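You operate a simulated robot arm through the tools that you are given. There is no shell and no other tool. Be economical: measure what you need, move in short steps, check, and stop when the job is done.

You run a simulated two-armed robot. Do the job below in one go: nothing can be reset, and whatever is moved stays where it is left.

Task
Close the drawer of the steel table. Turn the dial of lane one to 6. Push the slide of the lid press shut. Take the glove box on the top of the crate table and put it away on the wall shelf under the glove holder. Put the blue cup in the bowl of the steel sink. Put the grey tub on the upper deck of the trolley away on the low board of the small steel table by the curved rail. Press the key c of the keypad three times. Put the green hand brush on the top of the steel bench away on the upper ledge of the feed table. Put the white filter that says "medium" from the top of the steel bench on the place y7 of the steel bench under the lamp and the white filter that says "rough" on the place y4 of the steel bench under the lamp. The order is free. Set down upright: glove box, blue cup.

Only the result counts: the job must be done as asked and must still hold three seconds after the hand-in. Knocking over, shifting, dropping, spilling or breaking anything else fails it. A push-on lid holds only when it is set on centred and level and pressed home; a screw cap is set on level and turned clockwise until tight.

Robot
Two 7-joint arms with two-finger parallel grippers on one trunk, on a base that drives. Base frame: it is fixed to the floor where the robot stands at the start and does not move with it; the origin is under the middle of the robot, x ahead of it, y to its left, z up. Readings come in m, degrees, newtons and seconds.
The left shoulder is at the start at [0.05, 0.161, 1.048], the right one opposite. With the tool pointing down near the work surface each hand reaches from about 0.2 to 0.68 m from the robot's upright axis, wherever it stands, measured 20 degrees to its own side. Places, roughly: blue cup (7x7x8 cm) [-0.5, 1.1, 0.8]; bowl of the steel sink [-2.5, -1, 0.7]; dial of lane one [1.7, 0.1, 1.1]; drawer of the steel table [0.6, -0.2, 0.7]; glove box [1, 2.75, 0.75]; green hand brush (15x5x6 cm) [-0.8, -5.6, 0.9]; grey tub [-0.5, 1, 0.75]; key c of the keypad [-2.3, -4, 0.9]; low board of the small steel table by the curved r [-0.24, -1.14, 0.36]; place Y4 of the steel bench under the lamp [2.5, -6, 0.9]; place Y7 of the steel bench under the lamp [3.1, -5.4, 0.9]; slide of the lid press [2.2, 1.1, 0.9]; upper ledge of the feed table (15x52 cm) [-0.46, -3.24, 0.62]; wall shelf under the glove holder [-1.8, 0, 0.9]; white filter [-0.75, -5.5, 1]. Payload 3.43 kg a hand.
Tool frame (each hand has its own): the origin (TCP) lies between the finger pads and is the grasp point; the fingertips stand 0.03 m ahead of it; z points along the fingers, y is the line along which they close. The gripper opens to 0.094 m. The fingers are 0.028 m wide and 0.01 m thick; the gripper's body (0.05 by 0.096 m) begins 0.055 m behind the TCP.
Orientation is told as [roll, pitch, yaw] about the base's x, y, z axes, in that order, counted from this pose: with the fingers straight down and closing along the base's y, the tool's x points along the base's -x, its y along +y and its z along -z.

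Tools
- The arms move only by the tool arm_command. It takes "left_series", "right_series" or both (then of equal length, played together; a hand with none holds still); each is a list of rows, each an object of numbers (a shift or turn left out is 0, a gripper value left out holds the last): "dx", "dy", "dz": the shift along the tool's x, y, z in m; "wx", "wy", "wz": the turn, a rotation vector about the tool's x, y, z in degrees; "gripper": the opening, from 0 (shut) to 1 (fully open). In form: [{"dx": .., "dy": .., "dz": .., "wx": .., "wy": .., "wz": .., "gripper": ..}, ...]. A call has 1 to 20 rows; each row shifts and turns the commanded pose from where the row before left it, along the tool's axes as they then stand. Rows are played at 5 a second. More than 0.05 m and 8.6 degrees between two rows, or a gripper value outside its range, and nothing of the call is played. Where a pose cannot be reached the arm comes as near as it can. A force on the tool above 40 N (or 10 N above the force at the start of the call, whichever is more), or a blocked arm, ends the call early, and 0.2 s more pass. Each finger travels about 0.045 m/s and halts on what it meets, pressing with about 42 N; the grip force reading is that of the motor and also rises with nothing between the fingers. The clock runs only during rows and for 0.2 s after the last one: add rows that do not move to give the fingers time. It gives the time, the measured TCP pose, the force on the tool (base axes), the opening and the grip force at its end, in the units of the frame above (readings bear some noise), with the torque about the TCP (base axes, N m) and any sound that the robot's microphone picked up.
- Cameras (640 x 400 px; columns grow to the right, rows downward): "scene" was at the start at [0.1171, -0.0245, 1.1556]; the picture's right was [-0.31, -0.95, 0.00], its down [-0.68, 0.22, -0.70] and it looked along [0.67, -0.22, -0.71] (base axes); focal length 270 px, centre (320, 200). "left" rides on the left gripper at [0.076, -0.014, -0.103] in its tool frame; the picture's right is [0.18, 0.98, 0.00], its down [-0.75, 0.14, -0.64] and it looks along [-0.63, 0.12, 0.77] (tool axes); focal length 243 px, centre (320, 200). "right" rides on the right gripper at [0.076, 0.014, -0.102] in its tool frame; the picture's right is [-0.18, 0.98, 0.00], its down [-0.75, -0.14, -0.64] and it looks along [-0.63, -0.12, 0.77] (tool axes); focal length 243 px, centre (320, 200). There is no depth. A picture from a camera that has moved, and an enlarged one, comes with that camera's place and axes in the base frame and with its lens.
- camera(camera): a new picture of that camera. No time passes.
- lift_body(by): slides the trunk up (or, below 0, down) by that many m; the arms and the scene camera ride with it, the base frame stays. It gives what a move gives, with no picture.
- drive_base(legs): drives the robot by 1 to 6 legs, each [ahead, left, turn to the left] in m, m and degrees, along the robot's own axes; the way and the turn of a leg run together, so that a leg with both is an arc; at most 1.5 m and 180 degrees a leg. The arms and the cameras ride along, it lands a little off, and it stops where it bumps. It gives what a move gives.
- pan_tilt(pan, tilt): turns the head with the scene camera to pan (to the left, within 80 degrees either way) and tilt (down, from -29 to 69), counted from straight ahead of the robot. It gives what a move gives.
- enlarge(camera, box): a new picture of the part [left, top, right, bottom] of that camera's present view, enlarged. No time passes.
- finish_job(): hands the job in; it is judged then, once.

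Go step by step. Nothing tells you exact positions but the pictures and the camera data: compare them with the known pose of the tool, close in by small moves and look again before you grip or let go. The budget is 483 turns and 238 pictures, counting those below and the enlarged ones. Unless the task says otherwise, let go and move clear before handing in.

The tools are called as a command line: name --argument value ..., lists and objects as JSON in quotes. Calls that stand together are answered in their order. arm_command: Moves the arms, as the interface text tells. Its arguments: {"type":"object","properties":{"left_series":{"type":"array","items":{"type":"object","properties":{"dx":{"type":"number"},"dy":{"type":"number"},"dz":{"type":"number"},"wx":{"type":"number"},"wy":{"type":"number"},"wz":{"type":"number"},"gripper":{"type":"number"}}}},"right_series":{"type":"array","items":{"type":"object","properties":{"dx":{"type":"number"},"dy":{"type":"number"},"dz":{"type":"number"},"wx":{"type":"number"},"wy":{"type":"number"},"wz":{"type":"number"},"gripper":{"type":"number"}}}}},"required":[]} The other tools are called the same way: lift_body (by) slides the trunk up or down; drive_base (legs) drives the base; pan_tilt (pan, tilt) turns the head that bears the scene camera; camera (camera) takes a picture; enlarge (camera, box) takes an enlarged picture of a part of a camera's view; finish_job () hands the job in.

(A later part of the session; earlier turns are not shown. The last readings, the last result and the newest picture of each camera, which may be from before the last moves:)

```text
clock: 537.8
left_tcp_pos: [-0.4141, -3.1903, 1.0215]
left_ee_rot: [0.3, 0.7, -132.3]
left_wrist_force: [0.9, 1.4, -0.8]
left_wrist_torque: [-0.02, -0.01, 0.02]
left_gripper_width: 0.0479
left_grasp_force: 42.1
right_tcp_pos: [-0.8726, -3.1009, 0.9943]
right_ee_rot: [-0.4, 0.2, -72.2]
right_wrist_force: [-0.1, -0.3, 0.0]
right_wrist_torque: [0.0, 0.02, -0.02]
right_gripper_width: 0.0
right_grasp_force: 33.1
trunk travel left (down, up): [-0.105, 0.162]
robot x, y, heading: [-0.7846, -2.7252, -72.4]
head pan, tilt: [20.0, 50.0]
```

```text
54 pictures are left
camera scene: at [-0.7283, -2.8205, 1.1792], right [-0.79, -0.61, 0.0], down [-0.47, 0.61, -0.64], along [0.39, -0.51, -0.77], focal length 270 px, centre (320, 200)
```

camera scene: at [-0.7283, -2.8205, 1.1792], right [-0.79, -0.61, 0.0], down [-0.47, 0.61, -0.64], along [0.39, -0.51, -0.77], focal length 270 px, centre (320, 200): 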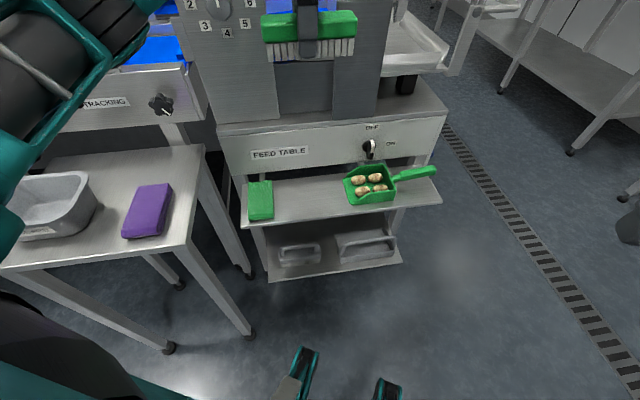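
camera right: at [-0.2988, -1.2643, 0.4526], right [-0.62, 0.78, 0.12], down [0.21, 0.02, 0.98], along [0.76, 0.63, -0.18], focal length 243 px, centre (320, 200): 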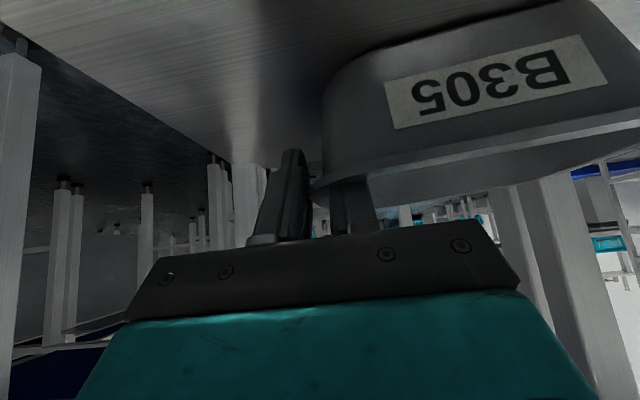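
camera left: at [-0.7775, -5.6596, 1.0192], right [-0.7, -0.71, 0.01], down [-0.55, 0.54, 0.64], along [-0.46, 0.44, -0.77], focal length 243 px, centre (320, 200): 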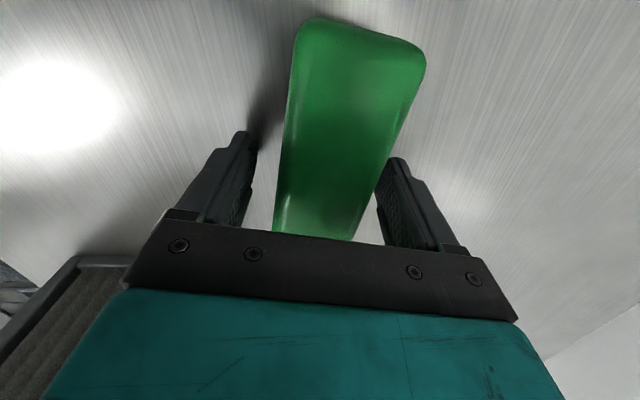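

arm_command --left_series '[{"dz": 0.04}, {"dz": 0.04}, {"dz": 0.04}, {"dz": 0.04}, {"dz": 0.04}, {"dz": 0.04}, {}]'

camera --camera "scene"

camera --camera "left"

```text
clock: 539.4
left_tcp_pos: [-0.4082, -3.1904, 0.7835]
left_ee_rot: [0.3, 0.6, -132.3]
left_wrist_force: [0.7, 0.1, -1.1]
left_wrist_torque: [0.03, 0.0, 0.0]
left_gripper_width: 0.0479
left_grasp_force: 42.5
right_tcp_pos: [-0.8729, -3.1017, 0.995]
right_ee_rot: [-0.4, 0.2, -72.2]
right_wrist_force: [-0.3, -0.1, -0.3]
right_wrist_torque: [-0.03, -0.01, 0.0]
right_gripper_width: 0.0
right_grasp_force: 33.1
trunk travel left (down, up): [-0.105, 0.162]
robot x, y, heading: [-0.7911, -2.7243, -72.1]
head pan, tilt: [20.0, 50.0]
```

```text
53 pictures are left
camera scene: at [-0.7283, -2.8206, 1.1791], right [-0.79, -0.61, 0.0], down [-0.47, 0.61, -0.64], along [0.39, -0.51, -0.77], focal length 270 px, centre (320, 200)
```

scene: 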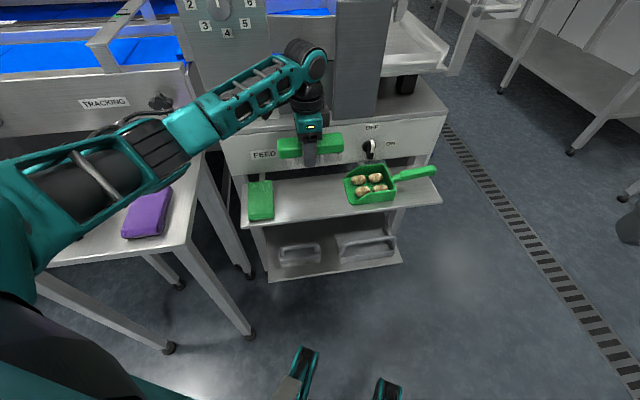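

```text
52 pictures are left
camera left: at [-0.3677, -3.1266, 0.887], right [0.85, -0.53, 0.01], down [-0.41, -0.65, 0.64], along [-0.33, -0.54, -0.77], focal length 243 px, centre (320, 200)
```

left: 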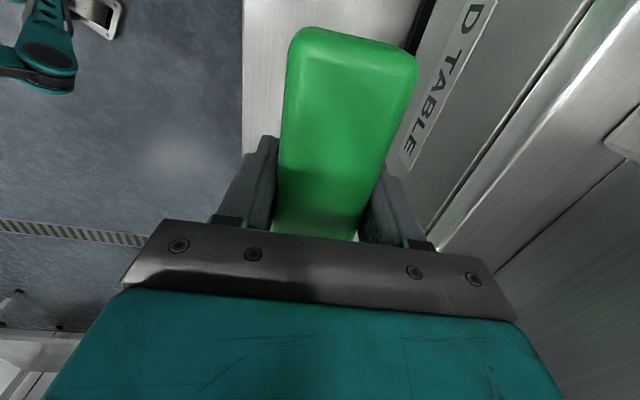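

arm_command --left_series '[{"dz": 0.03}, {"dz": 0.03}, {"dz": 0.03}, {"dz": 0.01}, {}]'

arm_command --left_series '[{"dz": 0.006}, {"dz": 0.006}, {}]'

enlarge --camera "scene" --box '[220, 110, 450, 290]'

```text
clock: 540.6
left_tcp_pos: [-0.4085, -3.1891, 0.683]
left_ee_rot: [0.4, 0.6, -132.2]
left_wrist_force: [0.1, 0.2, -1.6]
left_wrist_torque: [-0.01, -0.02, 0.01]
left_gripper_width: 0.0478
left_grasp_force: 41.8
right_tcp_pos: [-0.8721, -3.1014, 0.9957]
right_ee_rot: [-0.3, 0.2, -72.2]
right_wrist_force: [-0.1, 0.1, 0.0]
right_wrist_torque: [-0.01, -0.02, 0.0]
right_gripper_width: 0.0
right_grasp_force: 33.1
trunk travel left (down, up): [-0.105, 0.162]
robot x, y, heading: [-0.7904, -2.7237, -72.2]
head pan, tilt: [20.0, 50.0]
```

```text
clock: 541.4
left_tcp_pos: [-0.4084, -3.191, 0.67]
left_ee_rot: [0.4, 0.6, -132.4]
left_wrist_force: [-0.1, 0.3, -1.4]
left_wrist_torque: [-0.02, 0.0, 0.01]
left_gripper_width: 0.0481
left_grasp_force: 42.2
right_tcp_pos: [-0.8727, -3.1022, 0.9944]
right_ee_rot: [-0.3, 0.1, -72.1]
right_wrist_force: [0.6, 0.6, -0.3]
right_wrist_torque: [-0.01, -0.01, 0.0]
right_gripper_width: 0.0
right_grasp_force: 33.5
trunk travel left (down, up): [-0.105, 0.162]
robot x, y, heading: [-0.7866, -2.722, -72.4]
head pan, tilt: [20.0, 50.0]
```

```text
2.22 times, centred on (335, 200) of scene
camera zoom: at [-0.7283, -2.8206, 1.1791], right [-0.79, -0.61, 0.0], down [-0.47, 0.61, -0.64], along [0.39, -0.51, -0.77], focal length 601 px, centre (287, 200)
```

zoom: 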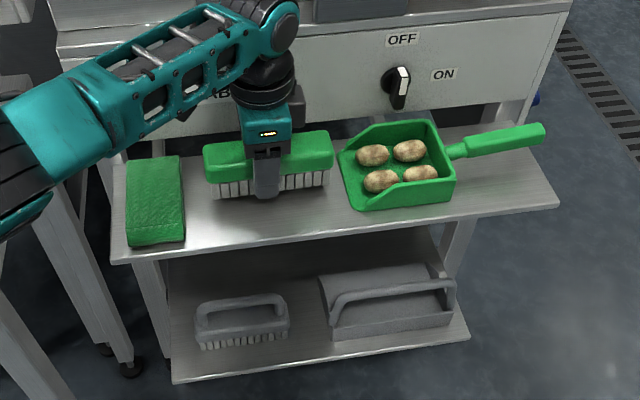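

arm_command --left_series '[{"dx": 0.007}, {"dz": 0.004}, {"dz": 0.003}, {"dz": 0.003}, {}]'

arm_command --left_series '[{"dz": 0.003}, {"dz": 0.003}, {"dz": 0.003}, {}]'

```text
clock: 542.6
left_tcp_pos: [-0.4047, -3.1853, 0.6601]
left_ee_rot: [0.4, 0.6, -132.2]
left_wrist_force: [0.3, 0.4, -0.3]
left_wrist_torque: [-0.01, -0.03, -0.01]
left_gripper_width: 0.0479
left_grasp_force: 42.1
right_tcp_pos: [-0.8731, -3.101, 0.9953]
right_ee_rot: [-0.3, 0.1, -72.2]
right_wrist_force: [-0.6, 0.9, 0.4]
right_wrist_torque: [0.01, 0.02, -0.01]
right_gripper_width: 0.0
right_grasp_force: 33.1
trunk travel left (down, up): [-0.105, 0.162]
robot x, y, heading: [-0.787, -2.7196, -72.7]
head pan, tilt: [20.0, 50.0]
```

```text
clock: 543.6
left_tcp_pos: [-0.4024, -3.1847, 0.656]
left_ee_rot: [0.8, 0.5, -132.3]
left_wrist_force: [0.9, 9.1, 28.5]
left_wrist_torque: [0.8, 0.0, -0.01]
left_gripper_width: 0.0479
left_grasp_force: 42.2
right_tcp_pos: [-0.8739, -3.0999, 0.9949]
right_ee_rot: [-0.1, 0.0, -72.1]
right_wrist_force: [0.5, -0.1, 0.1]
right_wrist_torque: [-0.02, 0.0, -0.01]
right_gripper_width: 0.0
right_grasp_force: 33.0
trunk travel left (down, up): [-0.105, 0.162]
robot x, y, heading: [-0.7902, -2.7219, -72.4]
head pan, tilt: [20.0, 50.0]
```

Brush is down on the ledge. Release (partially opened to avoid the panel) and rise.

arm_command --left_series '[{"dz": -0.003}, {"gripper": 0.75}, {}, {}, {"dz": -0.03}, {"dz": -0.04}, {"dz": -0.04}, {"dz": -0.04}, {"dz": -0.04}, {"dz": -0.04}, {"dz": -0.04}, {"dz": -0.04}, {"dz": -0.04}, {}]'

enlarge --camera "scene" --box '[220, 110, 450, 290]'

```text
clock: 546.6
left_tcp_pos: [-0.4088, -3.1842, 1.0034]
left_ee_rot: [0.4, 0.6, -132.1]
left_wrist_force: [-0.2, -0.7, 0.4]
left_wrist_torque: [0.0, 0.01, 0.01]
left_gripper_width: 0.0702
left_grasp_force: 0.0
right_tcp_pos: [-0.8734, -3.1013, 0.995]
right_ee_rot: [-0.4, 0.0, -72.2]
right_wrist_force: [-0.1, -0.1, 0.4]
right_wrist_torque: [0.03, 0.04, -0.03]
right_gripper_width: 0.0
right_grasp_force: 32.9
trunk travel left (down, up): [-0.105, 0.162]
robot x, y, heading: [-0.786, -2.7214, -72.3]
head pan, tilt: [20.0, 50.0]
```

```text
2.22 times, centred on (335, 200) of scene
camera zoom: at [-0.7284, -2.8205, 1.1791], right [-0.79, -0.61, 0.0], down [-0.47, 0.61, -0.64], along [0.39, -0.51, -0.77], focal length 601 px, centre (287, 200)
```

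zoom: 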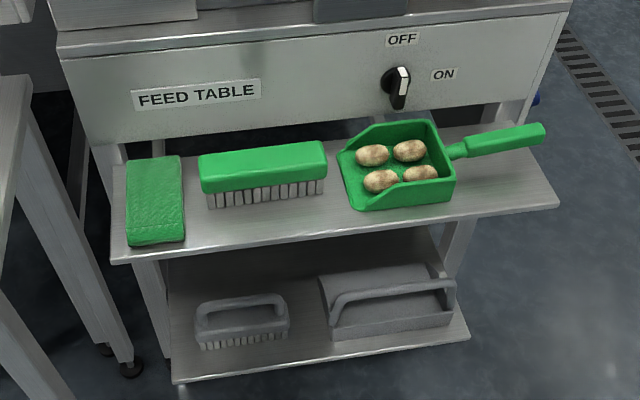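

Brush placed cleanly. Fold the left arm, raise the trunk and return to the filter bench.

arm_command --left_series '[{"dz": -0.04}, {"dx": 0.02, "dy": -0.03}, {"dx": 0.02, "dy": -0.03}, {"dx": 0.02, "dy": -0.03}, {"wz": -7.5}, {"wz": -7.5}, {"wz": -7.5}, {"wz": -7.5}, {"wz": -7.5}, {"wz": -7.5}, {"wz": -7.5}, {"wz": -7.5}, {"dx": 0.03}, {"dx": 0.03}, {"dx": 0.03}, {}]'

lift_body --by 0.15

drive_base --legs '[[-0.1, 0, 0], [0, 0, -43], [0.95, 0, 0], [0, 0, 53], [1.25, 0, 0], [0, 0, -68]]'

```text
clock: 550.0
left_tcp_pos: [-0.4615, -2.9928, 1.0434]
left_ee_rot: [0.7, -0.1, -72.3]
left_wrist_force: [0.3, 0.1, 0.0]
left_wrist_torque: [0.04, 0.01, 0.02]
left_gripper_width: 0.0706
left_grasp_force: 0.1
right_tcp_pos: [-0.8732, -3.102, 0.9951]
right_ee_rot: [-0.2, 0.1, -72.2]
right_wrist_force: [1.1, 0.4, -0.3]
right_wrist_torque: [0.01, -0.02, 0.0]
right_gripper_width: 0.0
right_grasp_force: 32.2
trunk travel left (down, up): [-0.105, 0.162]
robot x, y, heading: [-0.7877, -2.7213, -72.4]
head pan, tilt: [20.0, 50.0]
```

```text
clock: 551.8
left_tcp_pos: [-0.4616, -2.9939, 1.1951]
left_ee_rot: [0.8, -0.1, -72.3]
left_wrist_force: [0.4, -0.4, 0.2]
left_wrist_torque: [0.04, -0.01, -0.05]
left_gripper_width: 0.0704
left_grasp_force: 0.0
right_tcp_pos: [-0.8738, -3.1022, 1.1451]
right_ee_rot: [-0.3, 0.2, -72.2]
right_wrist_force: [-0.1, 0.2, -0.2]
right_wrist_torque: [0.01, -0.02, -0.02]
right_gripper_width: 0.0001
right_grasp_force: 32.9
trunk travel left (down, up): [-0.255, 0.012]
robot x, y, heading: [-0.789, -2.7249, -72.4]
head pan, tilt: [20.0, 50.0]
```

```text
clock: 570.7
left_tcp_pos: [-0.7772, -5.0362, 1.1941]
left_ee_rot: [0.7, -0.1, -131.9]
left_wrist_force: [0.0, -0.3, 0.4]
left_wrist_torque: [-0.01, 0.0, -0.01]
left_gripper_width: 0.0706
left_grasp_force: 0.1
right_tcp_pos: [-1.0786, -4.7362, 1.1449]
right_ee_rot: [-0.2, 0.2, -131.7]
right_wrist_force: [-0.4, 0.1, 0.5]
right_wrist_torque: [0.01, -0.06, 0.04]
right_gripper_width: 0.0001
right_grasp_force: 33.1
trunk travel left (down, up): [-0.255, 0.012]
robot x, y, heading: [-0.7122, -4.6173, -131.7]
head pan, tilt: [20.0, 50.0]
```

drive_base --legs '[[0.05, 0.778, 1.5]]'

pan_tilt --pan 0 --tilt 45

camera --camera "scene"

```text
clock: 577.9
left_tcp_pos: [-0.2056, -5.5852, 1.1946]
left_ee_rot: [0.7, -0.1, -129.6]
left_wrist_force: [0.2, 0.1, 0.1]
left_wrist_torque: [-0.02, -0.01, 0.01]
left_gripper_width: 0.0705
left_grasp_force: 0.0
right_tcp_pos: [-0.5182, -5.2962, 1.145]
right_ee_rot: [-0.3, 0.1, -129.5]
right_wrist_force: [0.4, 0.8, -0.2]
right_wrist_torque: [-0.01, -0.03, 0.0]
right_gripper_width: 0.0001
right_grasp_force: 33.3
trunk travel left (down, up): [-0.255, 0.012]
robot x, y, heading: [-0.1556, -5.1626, -129.8]
head pan, tilt: [20.0, 50.0]
```

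```text
clock: 578.8
left_tcp_pos: [-0.2056, -5.5855, 1.1952]
left_ee_rot: [0.7, -0.1, -129.5]
left_wrist_force: [-0.4, -0.2, -0.1]
left_wrist_torque: [0.01, 0.02, 0.02]
left_gripper_width: 0.0707
left_grasp_force: 0.1
right_tcp_pos: [-0.5179, -5.2956, 1.1458]
right_ee_rot: [-0.3, 0.1, -129.5]
right_wrist_force: [-0.4, 0.2, 0.0]
right_wrist_torque: [0.02, -0.02, 0.04]
right_gripper_width: 0.0
right_grasp_force: 32.5
trunk travel left (down, up): [-0.255, 0.012]
robot x, y, heading: [-0.1508, -5.1639, -129.8]
head pan, tilt: [0.0, 45.0]
```

```text
49 pictures are left
camera scene: at [-0.2303, -5.2563, 1.336], right [-0.77, 0.64, 0.0], down [0.45, 0.54, -0.71], along [-0.45, -0.54, -0.71], focal length 270 px, centre (320, 200)
```

scene: 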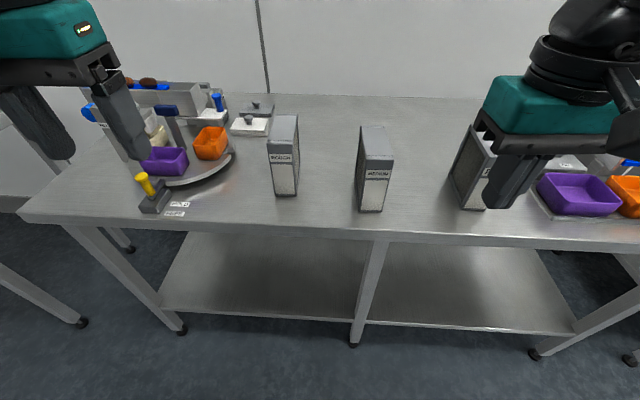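

enlarge --camera "scene" --box '[250, 90, 410, 220]'

```text
3.08 times, centred on (330, 155) of scene
camera zoom: at [-0.2303, -5.2563, 1.336], right [-0.77, 0.64, 0.0], down [0.45, 0.54, -0.71], along [-0.45, -0.54, -0.71], focal length 832 px, centre (289, 338)
```

zoom: 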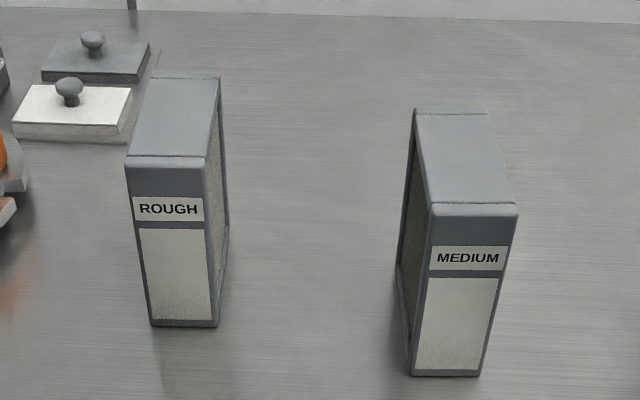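

Measured: MEDIUM centre (-0.624,-5.549), ROUGH centre (-0.506,-5.713), tops at ≈1.03. Move the base in 8 cm and bring the right hand over MEDIUM.

drive_base --legs '[[0.08, 0, 0]]'

arm_command --right_series '[{"gripper": 1, "dx": -0.03, "dy": 0.013}, {"dx": -0.03, "dy": 0.013}, {"dx": -0.03, "dy": 0.013}, {"dx": -0.03, "dy": 0.013}, {"dx": -0.03, "dy": 0.014}, {"dx": -0.03, "dy": 0.014}, {}]'

camera --camera "right"

```text
clock: 579.8
left_tcp_pos: [-0.2565, -5.648, 1.1946]
left_ee_rot: [0.7, -0.1, -129.5]
left_wrist_force: [0.4, -0.5, -0.1]
left_wrist_torque: [0.01, -0.01, 0.02]
left_gripper_width: 0.0706
left_grasp_force: 0.0
right_tcp_pos: [-0.5698, -5.3595, 1.146]
right_ee_rot: [-0.3, 0.1, -129.3]
right_wrist_force: [-0.5, 0.6, 0.2]
right_wrist_torque: [0.04, 0.02, -0.01]
right_gripper_width: 0.0
right_grasp_force: 33.0
trunk travel left (down, up): [-0.255, 0.012]
robot x, y, heading: [-0.2057, -5.2253, -129.4]
head pan, tilt: [0.0, 45.0]
```

```text
clock: 581.4
left_tcp_pos: [-0.2554, -5.646, 1.1949]
left_ee_rot: [0.7, -0.2, -129.5]
left_wrist_force: [-0.1, -0.2, 0.5]
left_wrist_torque: [0.01, 0.03, 0.02]
left_gripper_width: 0.0705
left_grasp_force: 0.0
right_tcp_pos: [-0.6202, -5.5484, 1.1438]
right_ee_rot: [-0.3, 0.0, -129.3]
right_wrist_force: [0.0, 0.6, 0.0]
right_wrist_torque: [0.0, -0.03, 0.0]
right_gripper_width: 0.0938
right_grasp_force: 0.1
trunk travel left (down, up): [-0.255, 0.012]
robot x, y, heading: [-0.2047, -5.2263, -129.8]
head pan, tilt: [0.0, 45.0]
```

```text
47 pictures are left
camera right: at [-0.5619, -5.4992, 1.2464], right [0.64, -0.77, 0.0], down [-0.58, -0.5, 0.64], along [-0.49, -0.41, -0.77], focal length 243 px, centre (320, 200)
```

right: 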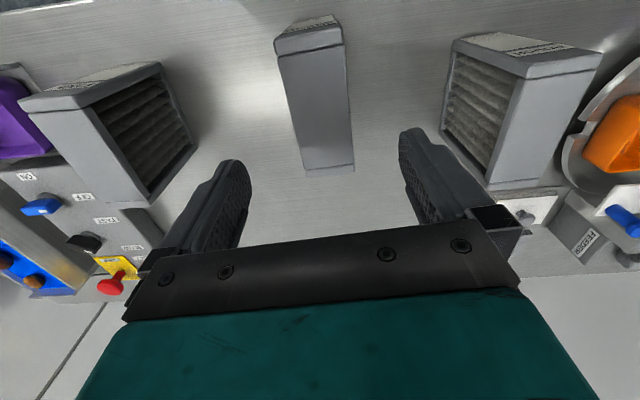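

Well aligned over MEDIUM. Descend and grip.

arm_command --right_series '[{"dx": -0.007, "dy": -0.001, "dz": 0.04}, {"dz": 0.04}, {"dz": 0.04}, {"dz": 0.037}, {}]'

camera --camera "right"

```text
clock: 582.6
left_tcp_pos: [-0.2555, -5.647, 1.1948]
left_ee_rot: [0.6, 0.0, -129.5]
left_wrist_force: [-0.3, -0.8, 0.4]
left_wrist_torque: [0.02, 0.02, 0.0]
left_gripper_width: 0.0705
left_grasp_force: 0.0
right_tcp_pos: [-0.6267, -5.5525, 0.988]
right_ee_rot: [-0.3, 0.1, -129.3]
right_wrist_force: [0.3, 0.5, 0.3]
right_wrist_torque: [-0.02, -0.02, -0.02]
right_gripper_width: 0.0943
right_grasp_force: 0.1
trunk travel left (down, up): [-0.255, 0.012]
robot x, y, heading: [-0.2056, -5.2251, -129.6]
head pan, tilt: [0.0, 45.0]
```

```text
46 pictures are left
camera right: at [-0.5675, -5.5037, 1.0901], right [0.64, -0.77, 0.0], down [-0.59, -0.5, 0.64], along [-0.49, -0.41, -0.77], focal length 243 px, centre (320, 200)
```

right: 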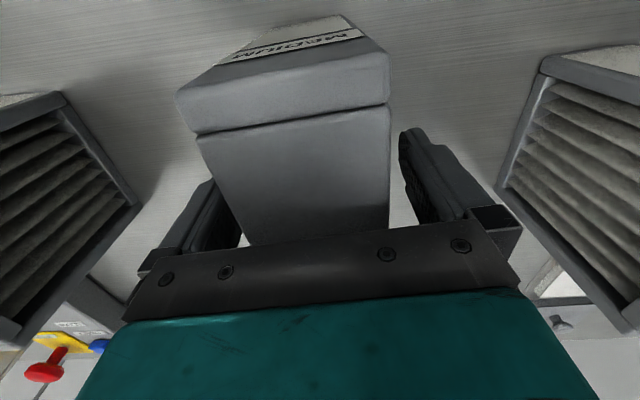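

arm_command --right_series '[{"dy": -0.006}, {"gripper": 0}, {}, {}, {}, {"dz": -0.03}, {"dz": -0.04}, {"dz": -0.04}, {"dz": -0.04}, {"dz": -0.04}, {}]'

camera --camera "scene"

```text
clock: 585.0
left_tcp_pos: [-0.2556, -5.6469, 1.1945]
left_ee_rot: [0.6, -0.1, -129.4]
left_wrist_force: [-0.1, -0.6, 0.3]
left_wrist_torque: [0.01, 0.03, 0.01]
left_gripper_width: 0.0704
left_grasp_force: 0.0
right_tcp_pos: [-0.6302, -5.5522, 1.1773]
right_ee_rot: [-0.1, 0.1, -129.4]
right_wrist_force: [-0.5, -0.1, -2.6]
right_wrist_torque: [-0.02, -0.01, 0.02]
right_gripper_width: 0.058
right_grasp_force: 41.8
trunk travel left (down, up): [-0.255, 0.012]
robot x, y, heading: [-0.204, -5.2197, -129.4]
head pan, tilt: [0.0, 45.0]
```

```text
45 pictures are left
camera scene: at [-0.2815, -5.3181, 1.336], right [-0.77, 0.64, 0.0], down [0.45, 0.55, -0.71], along [-0.45, -0.55, -0.71], focal length 270 px, centre (320, 200)
```

scene: 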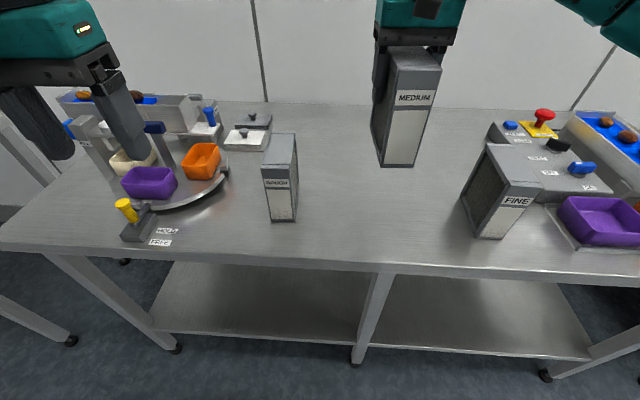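

arm_command --right_series '[{"dx": 0.04}, {"dx": 0.04}, {"dx": 0.04}, {"dx": 0.04}, {"dx": 0.02, "dy": -0.03}, {"dy": -0.03}, {"dy": -0.03}, {}]' --left_series '[{"gripper": 1}, {"dx": -0.03}, {"dx": -0.03}, {"dx": -0.03, "dy": -0.035}, {"dx": -0.03, "dy": -0.035}, {"dx": -0.03, "dy": -0.035}, {"dx": -0.03, "dy": -0.03}, {"dx": -0.03, "dy": -0.016}]'

camera --camera "left"

```text
clock: 586.8
left_tcp_pos: [-0.5045, -5.7126, 1.1902]
left_ee_rot: [0.8, 0.0, -129.6]
left_wrist_force: [-0.4, -0.2, -0.7]
left_wrist_torque: [-0.02, -0.02, -0.01]
left_gripper_width: 0.0938
left_grasp_force: 0.1
right_tcp_pos: [-0.5875, -5.3553, 1.1774]
right_ee_rot: [-0.2, 0.1, -129.4]
right_wrist_force: [0.1, 0.4, -1.6]
right_wrist_torque: [0.0, -0.01, 0.03]
right_gripper_width: 0.0581
right_grasp_force: 42.1
trunk travel left (down, up): [-0.255, 0.012]
robot x, y, heading: [-0.2051, -5.2242, -129.8]
head pan, tilt: [0.0, 45.0]
```

```text
44 pictures are left
camera left: at [-0.4671, -5.6456, 1.2915], right [0.87, -0.48, 0.01], down [-0.38, -0.66, 0.64], along [-0.3, -0.57, -0.76], focal length 243 px, centre (320, 200)
```

left: 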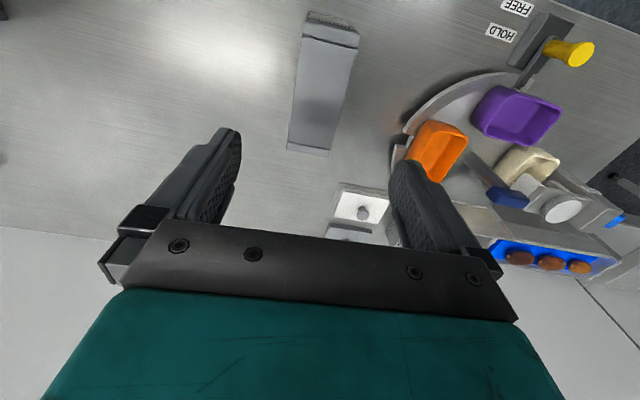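

arm_command --left_series '[{"dx": -0.008, "dy": 0.004, "dz": 0.04}, {"dz": 0.04}, {"dz": 0.04}, {"dz": 0.04}, {"dz": 0.04}, {}]'

camera --camera "left"

```text
clock: 588.2
left_tcp_pos: [-0.5037, -5.7253, 0.9923]
left_ee_rot: [0.7, 0.0, -129.4]
left_wrist_force: [-0.7, 0.2, 0.3]
left_wrist_torque: [0.0, 0.01, 0.01]
left_gripper_width: 0.0938
left_grasp_force: 0.1
right_tcp_pos: [-0.5863, -5.3556, 1.1784]
right_ee_rot: [-0.2, 0.1, -129.3]
right_wrist_force: [0.7, -0.5, -1.5]
right_wrist_torque: [-0.02, 0.01, 0.03]
right_gripper_width: 0.0579
right_grasp_force: 42.2
trunk travel left (down, up): [-0.255, 0.012]
robot x, y, heading: [-0.2041, -5.2264, -129.8]
head pan, tilt: [0.0, 45.0]
```

```text
43 pictures are left
camera left: at [-0.4659, -5.6574, 1.0952], right [0.88, -0.48, 0.01], down [-0.38, -0.67, 0.65], along [-0.3, -0.57, -0.76], focal length 243 px, centre (320, 200)
```

left: 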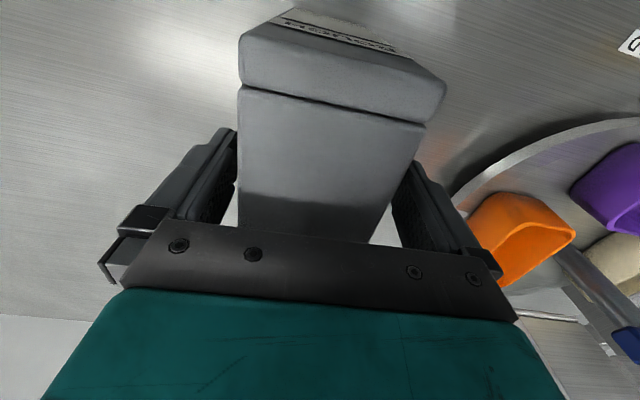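

Straddled. Close and lift ROUGH.

arm_command --left_series '[{"gripper": 0}, {}, {}, {}, {"dz": -0.03}, {"dz": -0.04}, {"dz": -0.04}, {"dz": -0.04}, {"dz": -0.04}, {"dx": 0.04}, {"dx": 0.04}, {"dx": 0.04}, {"dx": 0.04, "dy": 0.03}, {"dx": 0.03, "dy": 0.04}, {"dy": 0.04}, {}]'

drive_base --legs '[[-0.35, 0, 0], [0, 0, 85]]'

pan_tilt --pan 0 --tilt 20

camera --camera "scene"

```text
clock: 591.6
left_tcp_pos: [-0.3032, -5.6426, 1.1846]
left_ee_rot: [0.8, 0.0, -129.4]
left_wrist_force: [-1.1, 0.3, -2.0]
left_wrist_torque: [-0.02, -0.01, -0.03]
left_gripper_width: 0.058
left_grasp_force: 41.6
right_tcp_pos: [-0.5872, -5.3553, 1.1776]
right_ee_rot: [-0.2, 0.0, -129.3]
right_wrist_force: [-0.4, -0.1, -1.7]
right_wrist_torque: [-0.01, -0.02, -0.01]
right_gripper_width: 0.0579
right_grasp_force: 41.8
trunk travel left (down, up): [-0.255, 0.012]
robot x, y, heading: [-0.2023, -5.2268, -129.6]
head pan, tilt: [0.0, 45.0]
```

```text
clock: 597.5
left_tcp_pos: [0.4247, -5.0977, 1.1838]
left_ee_rot: [0.7, -0.1, -46.3]
left_wrist_force: [-0.1, -0.2, -2.5]
left_wrist_torque: [-0.01, -0.01, 0.01]
left_gripper_width: 0.058
left_grasp_force: 42.0
right_tcp_pos: [0.1062, -5.3468, 1.178]
right_ee_rot: [-0.3, 0.1, -46.0]
right_wrist_force: [0.3, 0.0, -1.2]
right_wrist_torque: [-0.01, 0.02, -0.02]
right_gripper_width: 0.058
right_grasp_force: 41.9
trunk travel left (down, up): [-0.255, 0.012]
robot x, y, heading: [0.02, -4.9516, -46.1]
head pan, tilt: [0.0, 45.0]
```

```text
clock: 598.3
left_tcp_pos: [0.4248, -5.0981, 1.1846]
left_ee_rot: [0.7, 0.0, -46.3]
left_wrist_force: [0.5, -0.4, -1.5]
left_wrist_torque: [0.02, 0.02, -0.02]
left_gripper_width: 0.0579
left_grasp_force: 41.8
right_tcp_pos: [0.1056, -5.3467, 1.1771]
right_ee_rot: [-0.4, 0.1, -46.0]
right_wrist_force: [0.6, -0.8, -1.1]
right_wrist_torque: [-0.02, -0.04, -0.02]
right_gripper_width: 0.058
right_grasp_force: 42.3
trunk travel left (down, up): [-0.255, 0.012]
robot x, y, heading: [0.0212, -4.9491, -46.4]
head pan, tilt: [0.0, 20.0]
```

```text
42 pictures are left
camera scene: at [0.1132, -5.0464, 1.3746], right [-0.72, -0.69, 0.0], down [-0.24, 0.25, -0.94], along [0.65, -0.68, -0.34], focal length 270 px, centre (320, 200)
```

scene: 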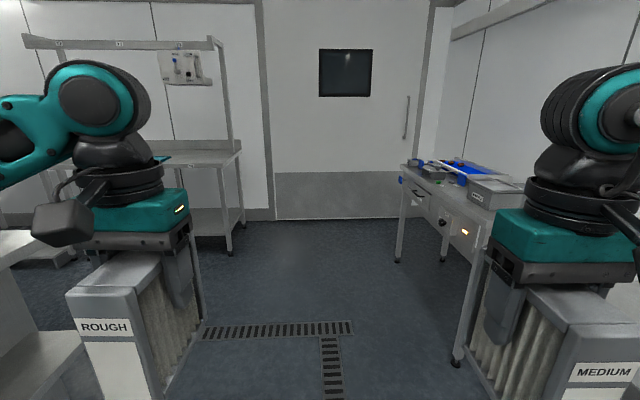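

Both filters held. The lamp bench is ahead-left. Drive forward, then look.

drive_base --legs '[[1.4, 0, 0], [0, 0, 1]]'

pan_tilt --pan 40 --tilt 25

camera --camera "scene"

```text
clock: 605.6
left_tcp_pos: [1.3654, -6.1076, 1.1845]
left_ee_rot: [0.7, 0.0, -46.6]
left_wrist_force: [-0.1, 0.7, -1.7]
left_wrist_torque: [0.02, 0.01, 0.0]
left_gripper_width: 0.0579
left_grasp_force: 41.9
right_tcp_pos: [1.0445, -6.3535, 1.1785]
right_ee_rot: [-0.3, 0.1, -46.4]
right_wrist_force: [0.8, -0.2, -2.0]
right_wrist_torque: [-0.01, -0.03, 0.03]
right_gripper_width: 0.0576
right_grasp_force: 41.5
trunk travel left (down, up): [-0.255, 0.012]
robot x, y, heading: [0.9616, -5.9583, -46.6]
head pan, tilt: [0.0, 20.0]
```

```text
clock: 606.6
left_tcp_pos: [1.366, -6.1066, 1.1849]
left_ee_rot: [0.6, -0.2, -46.6]
left_wrist_force: [-0.7, -0.5, -1.6]
left_wrist_torque: [-0.01, 0.01, -0.01]
left_gripper_width: 0.0579
left_grasp_force: 42.0
right_tcp_pos: [1.0447, -6.3547, 1.1768]
right_ee_rot: [-0.2, 0.0, -46.5]
right_wrist_force: [0.1, -0.4, -1.4]
right_wrist_torque: [0.01, 0.01, -0.01]
right_gripper_width: 0.0581
right_grasp_force: 41.9
trunk travel left (down, up): [-0.255, 0.012]
robot x, y, heading: [0.9595, -5.9576, -46.6]
head pan, tilt: [40.0, 25.0]
```

```text
41 pictures are left
camera scene: at [1.0824, -5.9978, 1.3666], right [-0.12, -0.99, 0.0], down [-0.42, 0.05, -0.91], along [0.9, -0.1, -0.42], focal length 270 px, centre (320, 200)
```

scene: 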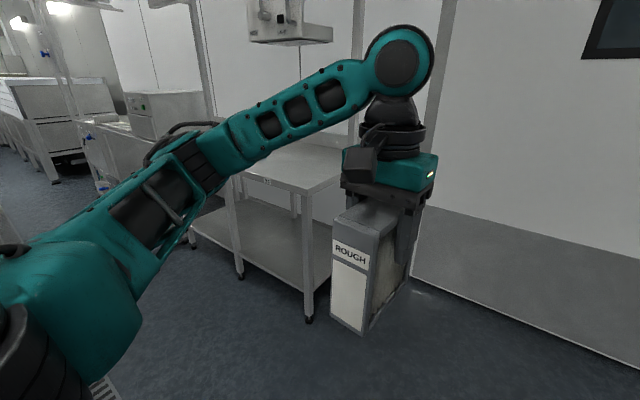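

drive_base --legs '[[0.2, 0.924, 1]]'

pan_tilt --pan 8 --tilt 25

camera --camera "scene"

```text
clock: 615.1
left_tcp_pos: [2.1746, -5.6078, 1.1849]
left_ee_rot: [0.7, -0.2, -45.6]
left_wrist_force: [-0.5, -0.5, -1.6]
left_wrist_torque: [-0.01, 0.02, 0.03]
left_gripper_width: 0.0581
left_grasp_force: 41.5
right_tcp_pos: [1.8579, -5.8594, 1.1771]
right_ee_rot: [-0.4, 0.0, -45.5]
right_wrist_force: [0.5, -0.4, -0.9]
right_wrist_torque: [0.02, -0.01, 0.04]
right_gripper_width: 0.0578
right_grasp_force: 42.1
trunk travel left (down, up): [-0.255, 0.012]
robot x, y, heading: [1.7703, -5.4646, -45.6]
head pan, tilt: [40.0, 25.0]
```

```text
clock: 616.1
left_tcp_pos: [2.1772, -5.6073, 1.1849]
left_ee_rot: [0.7, -0.2, -45.6]
left_wrist_force: [0.4, 0.3, -2.0]
left_wrist_torque: [0.02, -0.02, 0.03]
left_gripper_width: 0.058
left_grasp_force: 41.9
right_tcp_pos: [1.8584, -5.8601, 1.1767]
right_ee_rot: [-0.3, 0.1, -45.5]
right_wrist_force: [0.0, -0.4, -1.9]
right_wrist_torque: [0.03, 0.01, 0.01]
right_gripper_width: 0.0579
right_grasp_force: 41.6
trunk travel left (down, up): [-0.255, 0.012]
robot x, y, heading: [1.767, -5.4651, -45.8]
head pan, tilt: [8.0, 25.0]
```

```text
40 pictures are left
camera scene: at [1.8707, -5.5491, 1.3666], right [-0.61, -0.79, 0.0], down [-0.33, 0.26, -0.91], along [0.72, -0.55, -0.42], focal length 270 px, centre (320, 200)
```

scene: 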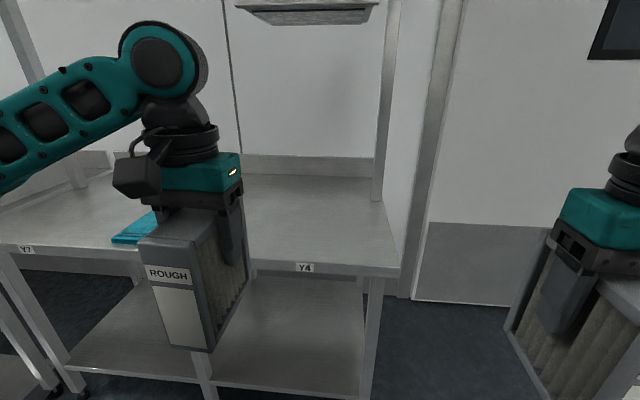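

enlarge --camera "scene" --box '[230, 160, 420, 290]'

```text
3.08 times, centred on (325, 225) of scene
camera zoom: at [1.8707, -5.5491, 1.3666], right [-0.61, -0.79, 0.0], down [-0.33, 0.26, -0.91], along [0.72, -0.55, -0.42], focal length 832 px, centre (305, 123)
```

zoom: 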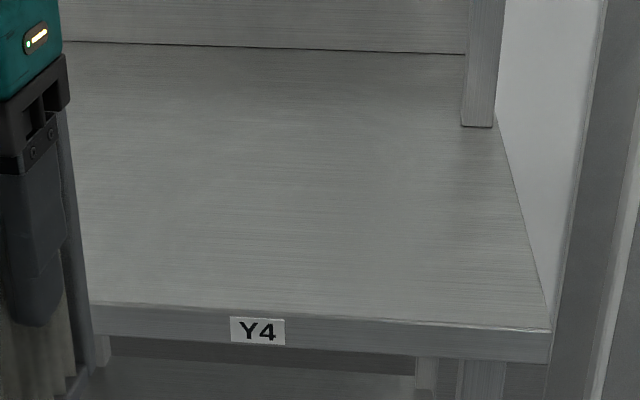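

Drive in and carry ROUGH (left hand) over place Y4.

drive_base --legs '[[0.28, 0, 0]]'

arm_command --left_series '[{"dx": -0.0362, "dy": -0.007, "dz": 0.02}, {"dx": -0.0362, "dy": -0.007, "dz": 0.02}, {"dx": -0.0362, "dy": -0.007, "dz": 0.02}, {"dx": -0.0362, "dy": -0.007, "dz": 0.02}, {"dx": -0.0362, "dy": -0.007, "dz": 0.02}, {"dx": -0.0362, "dy": -0.007, "dz": 0.02}, {}]'

pan_tilt --pan 8 --tilt 45

camera --camera "scene"

```text
clock: 618.0
left_tcp_pos: [2.3682, -5.8056, 1.1843]
left_ee_rot: [0.8, 0.0, -45.7]
left_wrist_force: [0.0, 0.5, -1.1]
left_wrist_torque: [0.05, -0.01, 0.03]
left_gripper_width: 0.0579
left_grasp_force: 42.5
right_tcp_pos: [2.0504, -6.0573, 1.1775]
right_ee_rot: [-0.4, 0.2, -45.5]
right_wrist_force: [-0.2, 0.3, -1.4]
right_wrist_torque: [0.08, 0.0, 0.01]
right_gripper_width: 0.0581
right_grasp_force: 42.4
trunk travel left (down, up): [-0.255, 0.012]
robot x, y, heading: [1.9618, -5.6634, -45.7]
head pan, tilt: [8.0, 25.0]
```

```text
clock: 619.6
left_tcp_pos: [2.4881, -5.9877, 1.0652]
left_ee_rot: [0.7, -0.1, -45.7]
left_wrist_force: [-0.3, 0.6, -1.6]
left_wrist_torque: [-0.02, 0.01, 0.02]
left_gripper_width: 0.0579
left_grasp_force: 41.5
right_tcp_pos: [2.0508, -6.0568, 1.1774]
right_ee_rot: [-0.3, 0.1, -45.5]
right_wrist_force: [-0.2, 0.5, -0.8]
right_wrist_torque: [-0.04, 0.01, -0.01]
right_gripper_width: 0.0577
right_grasp_force: 42.0
trunk travel left (down, up): [-0.255, 0.012]
robot x, y, heading: [1.9614, -5.6605, -45.6]
head pan, tilt: [8.0, 25.0]
```

```text
clock: 620.4
left_tcp_pos: [2.4888, -5.9875, 1.065]
left_ee_rot: [0.7, -0.2, -45.7]
left_wrist_force: [0.3, 0.8, -2.5]
left_wrist_torque: [0.01, -0.03, 0.03]
left_gripper_width: 0.0579
left_grasp_force: 41.7
right_tcp_pos: [2.0499, -6.0568, 1.1776]
right_ee_rot: [-0.3, 0.1, -45.5]
right_wrist_force: [-0.2, 0.0, -1.1]
right_wrist_torque: [-0.01, 0.01, 0.01]
right_gripper_width: 0.0578
right_grasp_force: 42.1
trunk travel left (down, up): [-0.255, 0.012]
robot x, y, heading: [1.9608, -5.6617, -46.0]
head pan, tilt: [8.0, 45.0]
```

```text
38 pictures are left
camera scene: at [2.0547, -5.7402, 1.3361], right [-0.61, -0.79, 0.0], down [-0.56, 0.43, -0.71], along [0.56, -0.43, -0.71], focal length 270 px, centre (320, 200)
```

scene: 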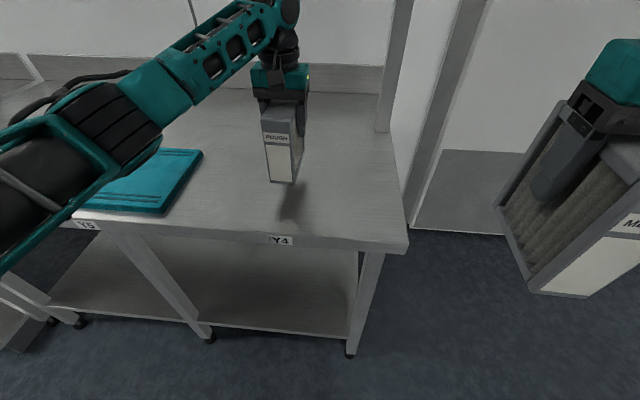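

ROUGH is directly behind the Y4 label. Lower to contact.

arm_command --left_series '[{"dz": 0.02}, {"dz": 0.02}, {"dz": 0.015}, {"dz": 0.005}, {}]'

arm_command --left_series '[{"dz": 0.004}, {"dz": 0.004}, {"dz": 0.004}, {}]'

```text
clock: 621.6
left_tcp_pos: [2.4891, -5.9879, 1.0109]
left_ee_rot: [0.5, -0.8, -45.7]
left_wrist_force: [2.9, 4.9, 33.3]
left_wrist_torque: [-0.04, 0.39, -0.07]
left_gripper_width: 0.0578
left_grasp_force: 42.2
right_tcp_pos: [2.0487, -6.0542, 1.1801]
right_ee_rot: [-0.3, -0.1, -45.5]
right_wrist_force: [-0.3, -1.0, -2.4]
right_wrist_torque: [0.01, -0.04, -0.01]
right_gripper_width: 0.0582
right_grasp_force: 42.0
trunk travel left (down, up): [-0.255, 0.012]
robot x, y, heading: [1.9618, -5.6632, -45.7]
head pan, tilt: [8.0, 45.0]
```

```text
clock: 622.6
left_tcp_pos: [2.4901, -5.989, 0.9998]
left_ee_rot: [0.6, -0.8, -45.8]
left_wrist_force: [1.5, 1.7, 33.4]
left_wrist_torque: [-0.51, 0.47, 0.06]
left_gripper_width: 0.058
left_grasp_force: 41.9
right_tcp_pos: [2.0484, -6.0548, 1.179]
right_ee_rot: [-0.2, -0.1, -45.7]
right_wrist_force: [1.1, 0.0, -1.8]
right_wrist_torque: [0.0, -0.03, 0.0]
right_gripper_width: 0.058
right_grasp_force: 41.8
trunk travel left (down, up): [-0.255, 0.012]
robot x, y, heading: [1.9637, -5.6649, -45.6]
head pan, tilt: [8.0, 45.0]
```

arm_command --left_series '[{"dz": -0.002}, {"gripper": 1}, {}, {}, {}, {"dz": -0.03}, {"dz": -0.04}, {"dz": -0.04}, {"dz": -0.04}, {"dz": -0.04}, {"dx": 0.04}, {"dx": 0.04}, {"dx": 0.04}, {"dx": 0.04}, {"dx": 0.04, "dy": 0.03}, {}]'

camera --camera "scene"

```text
clock: 626.0
left_tcp_pos: [2.3702, -5.8272, 1.1849]
left_ee_rot: [0.8, 0.0, -45.7]
left_wrist_force: [-0.6, 0.4, -0.9]
left_wrist_torque: [0.02, -0.02, -0.02]
left_gripper_width: 0.0938
left_grasp_force: 0.1
right_tcp_pos: [2.0508, -6.0572, 1.177]
right_ee_rot: [-0.2, 0.0, -45.4]
right_wrist_force: [-0.3, 0.5, -2.5]
right_wrist_torque: [-0.02, -0.01, 0.0]
right_gripper_width: 0.0582
right_grasp_force: 42.1
trunk travel left (down, up): [-0.255, 0.012]
robot x, y, heading: [1.9633, -5.6581, -45.7]
head pan, tilt: [8.0, 45.0]
```

```text
37 pictures are left
camera scene: at [2.0543, -5.741, 1.336], right [-0.61, -0.79, 0.0], down [-0.56, 0.43, -0.71], along [0.56, -0.43, -0.71], focal length 270 px, centre (320, 200)
```

scene: 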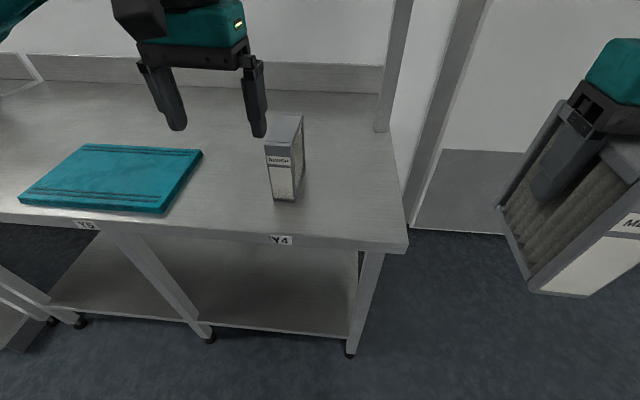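

ROUGH stands at Y4. Check the way to the left before strafing to Y7.

drive_base --legs '[[-0.2, 0, 0]]'

pan_tilt --pan 65 --tilt 30

camera --camera "scene"

```text
clock: 627.6
left_tcp_pos: [2.2312, -5.6854, 1.1861]
left_ee_rot: [0.7, -0.2, -45.7]
left_wrist_force: [-0.2, 0.1, -0.3]
left_wrist_torque: [0.01, 0.01, -0.02]
left_gripper_width: 0.094
left_grasp_force: 0.1
right_tcp_pos: [1.9112, -5.9147, 1.1783]
right_ee_rot: [-0.3, 0.2, -45.6]
right_wrist_force: [-0.1, 0.5, -2.7]
right_wrist_torque: [0.0, -0.03, -0.02]
right_gripper_width: 0.0581
right_grasp_force: 41.7
trunk travel left (down, up): [-0.255, 0.012]
robot x, y, heading: [1.8256, -5.52, -45.9]
head pan, tilt: [8.0, 45.0]
```

```text
clock: 628.9
left_tcp_pos: [2.2314, -5.6852, 1.1845]
left_ee_rot: [0.7, -0.1, -45.8]
left_wrist_force: [1.3, 0.1, 0.0]
left_wrist_torque: [0.01, 0.01, -0.02]
left_gripper_width: 0.0937
left_grasp_force: 0.1
right_tcp_pos: [1.9112, -5.9139, 1.1764]
right_ee_rot: [-0.4, 0.1, -45.7]
right_wrist_force: [-0.2, 0.3, -1.1]
right_wrist_torque: [-0.01, 0.01, -0.01]
right_gripper_width: 0.0579
right_grasp_force: 42.7
trunk travel left (down, up): [-0.255, 0.012]
robot x, y, heading: [1.8241, -5.5208, -45.7]
head pan, tilt: [65.0, 30.0]
```

```text
36 pictures are left
camera scene: at [1.9373, -5.5186, 1.3586], right [0.33, -0.94, 0.0], down [-0.47, -0.16, -0.87], along [0.82, 0.28, -0.5], focal length 270 px, centre (320, 200)
```

scene: 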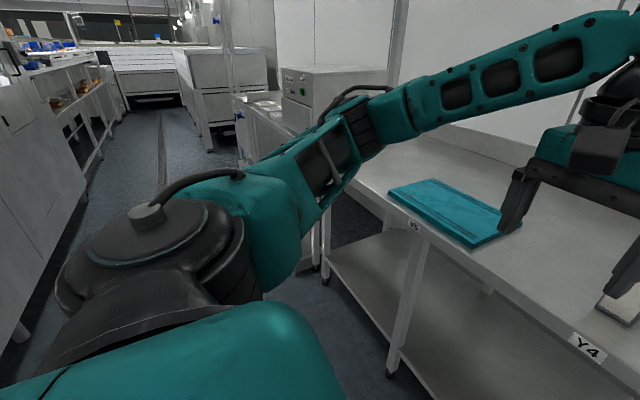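

drive_base --legs '[[0, 1.13, 0]]'

pan_tilt --pan -5 --tilt 35

camera --camera "scene"

```text
clock: 639.1
left_tcp_pos: [3.0476, -4.9133, 1.1855]
left_ee_rot: [0.8, -0.1, -46.8]
left_wrist_force: [-0.1, -1.0, -0.5]
left_wrist_torque: [0.0, -0.01, 0.0]
left_gripper_width: 0.0939
left_grasp_force: 0.0
right_tcp_pos: [2.7234, -5.1361, 1.1772]
right_ee_rot: [-0.3, 0.2, -46.8]
right_wrist_force: [0.0, -0.5, -2.0]
right_wrist_torque: [0.01, 0.0, 0.04]
right_gripper_width: 0.0579
right_grasp_force: 42.4
trunk travel left (down, up): [-0.255, 0.012]
robot x, y, heading: [2.6462, -4.7389, -47.1]
head pan, tilt: [65.0, 30.0]
```

```text
clock: 640.5
left_tcp_pos: [3.0469, -4.9142, 1.1842]
left_ee_rot: [0.7, -0.1, -46.9]
left_wrist_force: [-1.1, 0.4, 0.0]
left_wrist_torque: [-0.03, 0.0, 0.0]
left_gripper_width: 0.094
left_grasp_force: 0.0
right_tcp_pos: [2.723, -5.1365, 1.1785]
right_ee_rot: [-0.3, 0.1, -46.8]
right_wrist_force: [-0.3, -0.4, -2.7]
right_wrist_torque: [0.01, -0.02, 0.03]
right_gripper_width: 0.0577
right_grasp_force: 41.9
trunk travel left (down, up): [-0.255, 0.012]
robot x, y, heading: [2.6403, -4.7401, -47.3]
head pan, tilt: [-5.0, 35.0]
```

```text
35 pictures are left
camera scene: at [2.7253, -4.8379, 1.3509], right [-0.79, -0.62, 0.0], down [-0.35, 0.45, -0.82], along [0.51, -0.64, -0.57], focal length 270 px, centre (320, 200)
```

scene: 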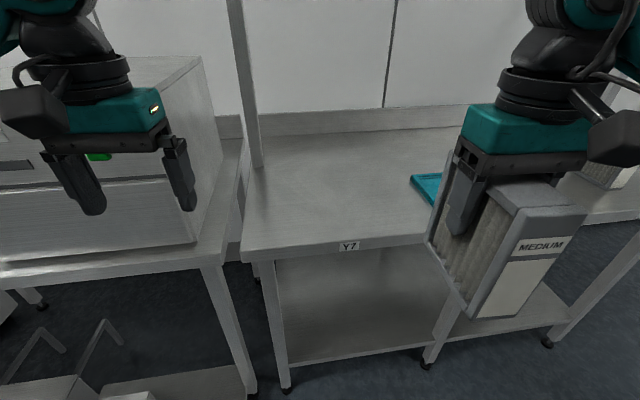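

Y7 label seen; target centre ≈(3.095,-5.385). A box stands near the left hand, so tuck the left hand in, then move forward.

arm_command --left_series '[{"gripper": 0.2, "dx": 0.02, "dy": -0.02}, {"dx": 0.02, "dy": -0.02}, {"dx": 0.02, "dy": -0.02}, {}]'

drive_base --legs '[[0.17, 0, 0]]'

arm_command --right_series '[{"dx": -0.04, "dz": 0.02}, {"dx": -0.04, "dz": 0.02}, {"dx": -0.04, "dz": 0.02}, {"dx": -0.04, "dz": 0.02}, {"dx": -0.02, "dz": 0.02}, {}]'

pan_tilt --pan -5 --tilt 48

camera --camera "scene"

```text
clock: 641.5
left_tcp_pos: [2.9647, -4.9109, 1.1846]
left_ee_rot: [0.7, -0.1, -46.8]
left_wrist_force: [-0.6, -0.4, -0.1]
left_wrist_torque: [-0.03, 0.02, -0.03]
left_gripper_width: 0.0189
left_grasp_force: 0.0
right_tcp_pos: [2.7224, -5.135, 1.1779]
right_ee_rot: [-0.3, 0.0, -46.7]
right_wrist_force: [-0.5, -0.7, -2.3]
right_wrist_torque: [-0.02, 0.04, -0.02]
right_gripper_width: 0.0577
right_grasp_force: 41.8
trunk travel left (down, up): [-0.255, 0.012]
robot x, y, heading: [2.6412, -4.7407, -47.1]
head pan, tilt: [-5.0, 35.0]
```

```text
clock: 643.0
left_tcp_pos: [3.0795, -5.0356, 1.1836]
left_ee_rot: [0.7, 0.0, -47.1]
left_wrist_force: [0.3, -0.5, -0.2]
left_wrist_torque: [0.03, 0.0, 0.03]
left_gripper_width: 0.0189
left_grasp_force: 0.0
right_tcp_pos: [2.8381, -5.2609, 1.1782]
right_ee_rot: [-0.3, 0.2, -46.9]
right_wrist_force: [-0.2, -0.7, -1.5]
right_wrist_torque: [0.02, -0.01, 0.03]
right_gripper_width: 0.0577
right_grasp_force: 42.1
trunk travel left (down, up): [-0.255, 0.012]
robot x, y, heading: [2.7568, -4.8636, -47.0]
head pan, tilt: [-5.0, 35.0]
```

```text
clock: 644.4
left_tcp_pos: [3.0787, -5.0357, 1.1841]
left_ee_rot: [0.7, 0.0, -46.9]
left_wrist_force: [-0.5, -0.4, 0.2]
left_wrist_torque: [-0.01, 0.03, 0.04]
left_gripper_width: 0.0188
left_grasp_force: 0.0
right_tcp_pos: [2.9618, -5.3932, 1.0775]
right_ee_rot: [-0.2, 0.1, -46.8]
right_wrist_force: [0.1, -1.0, -1.7]
right_wrist_torque: [0.0, -0.01, -0.01]
right_gripper_width: 0.058
right_grasp_force: 42.1
trunk travel left (down, up): [-0.255, 0.012]
robot x, y, heading: [2.7571, -4.8646, -47.1]
head pan, tilt: [-5.0, 35.0]
```

```text
clock: 645.1
left_tcp_pos: [3.078, -5.0362, 1.1857]
left_ee_rot: [0.6, -0.1, -47.0]
left_wrist_force: [0.3, -0.1, -0.7]
left_wrist_torque: [0.02, -0.01, -0.01]
left_gripper_width: 0.0187
left_grasp_force: 0.0
right_tcp_pos: [2.9599, -5.3914, 1.0782]
right_ee_rot: [-0.3, 0.1, -46.8]
right_wrist_force: [-0.8, 0.4, -1.7]
right_wrist_torque: [0.02, 0.05, 0.04]
right_gripper_width: 0.058
right_grasp_force: 42.2
trunk travel left (down, up): [-0.255, 0.012]
robot x, y, heading: [2.7567, -4.8634, -47.1]
head pan, tilt: [-5.0, 48.0]
```

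```text
34 pictures are left
camera scene: at [2.8348, -4.9548, 1.3319], right [-0.79, -0.61, 0.0], down [-0.46, 0.59, -0.67], along [0.41, -0.53, -0.74], focal length 270 px, centre (320, 200)
```

scene: 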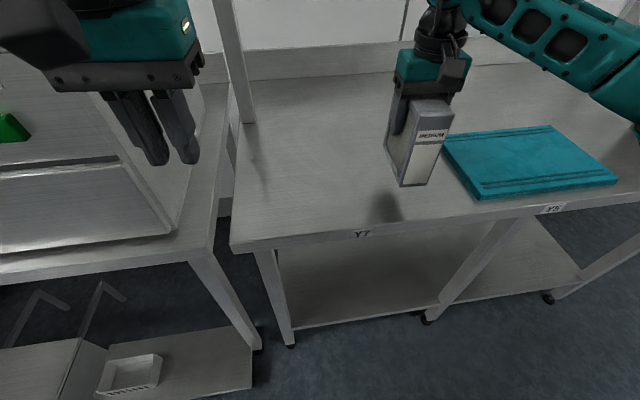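

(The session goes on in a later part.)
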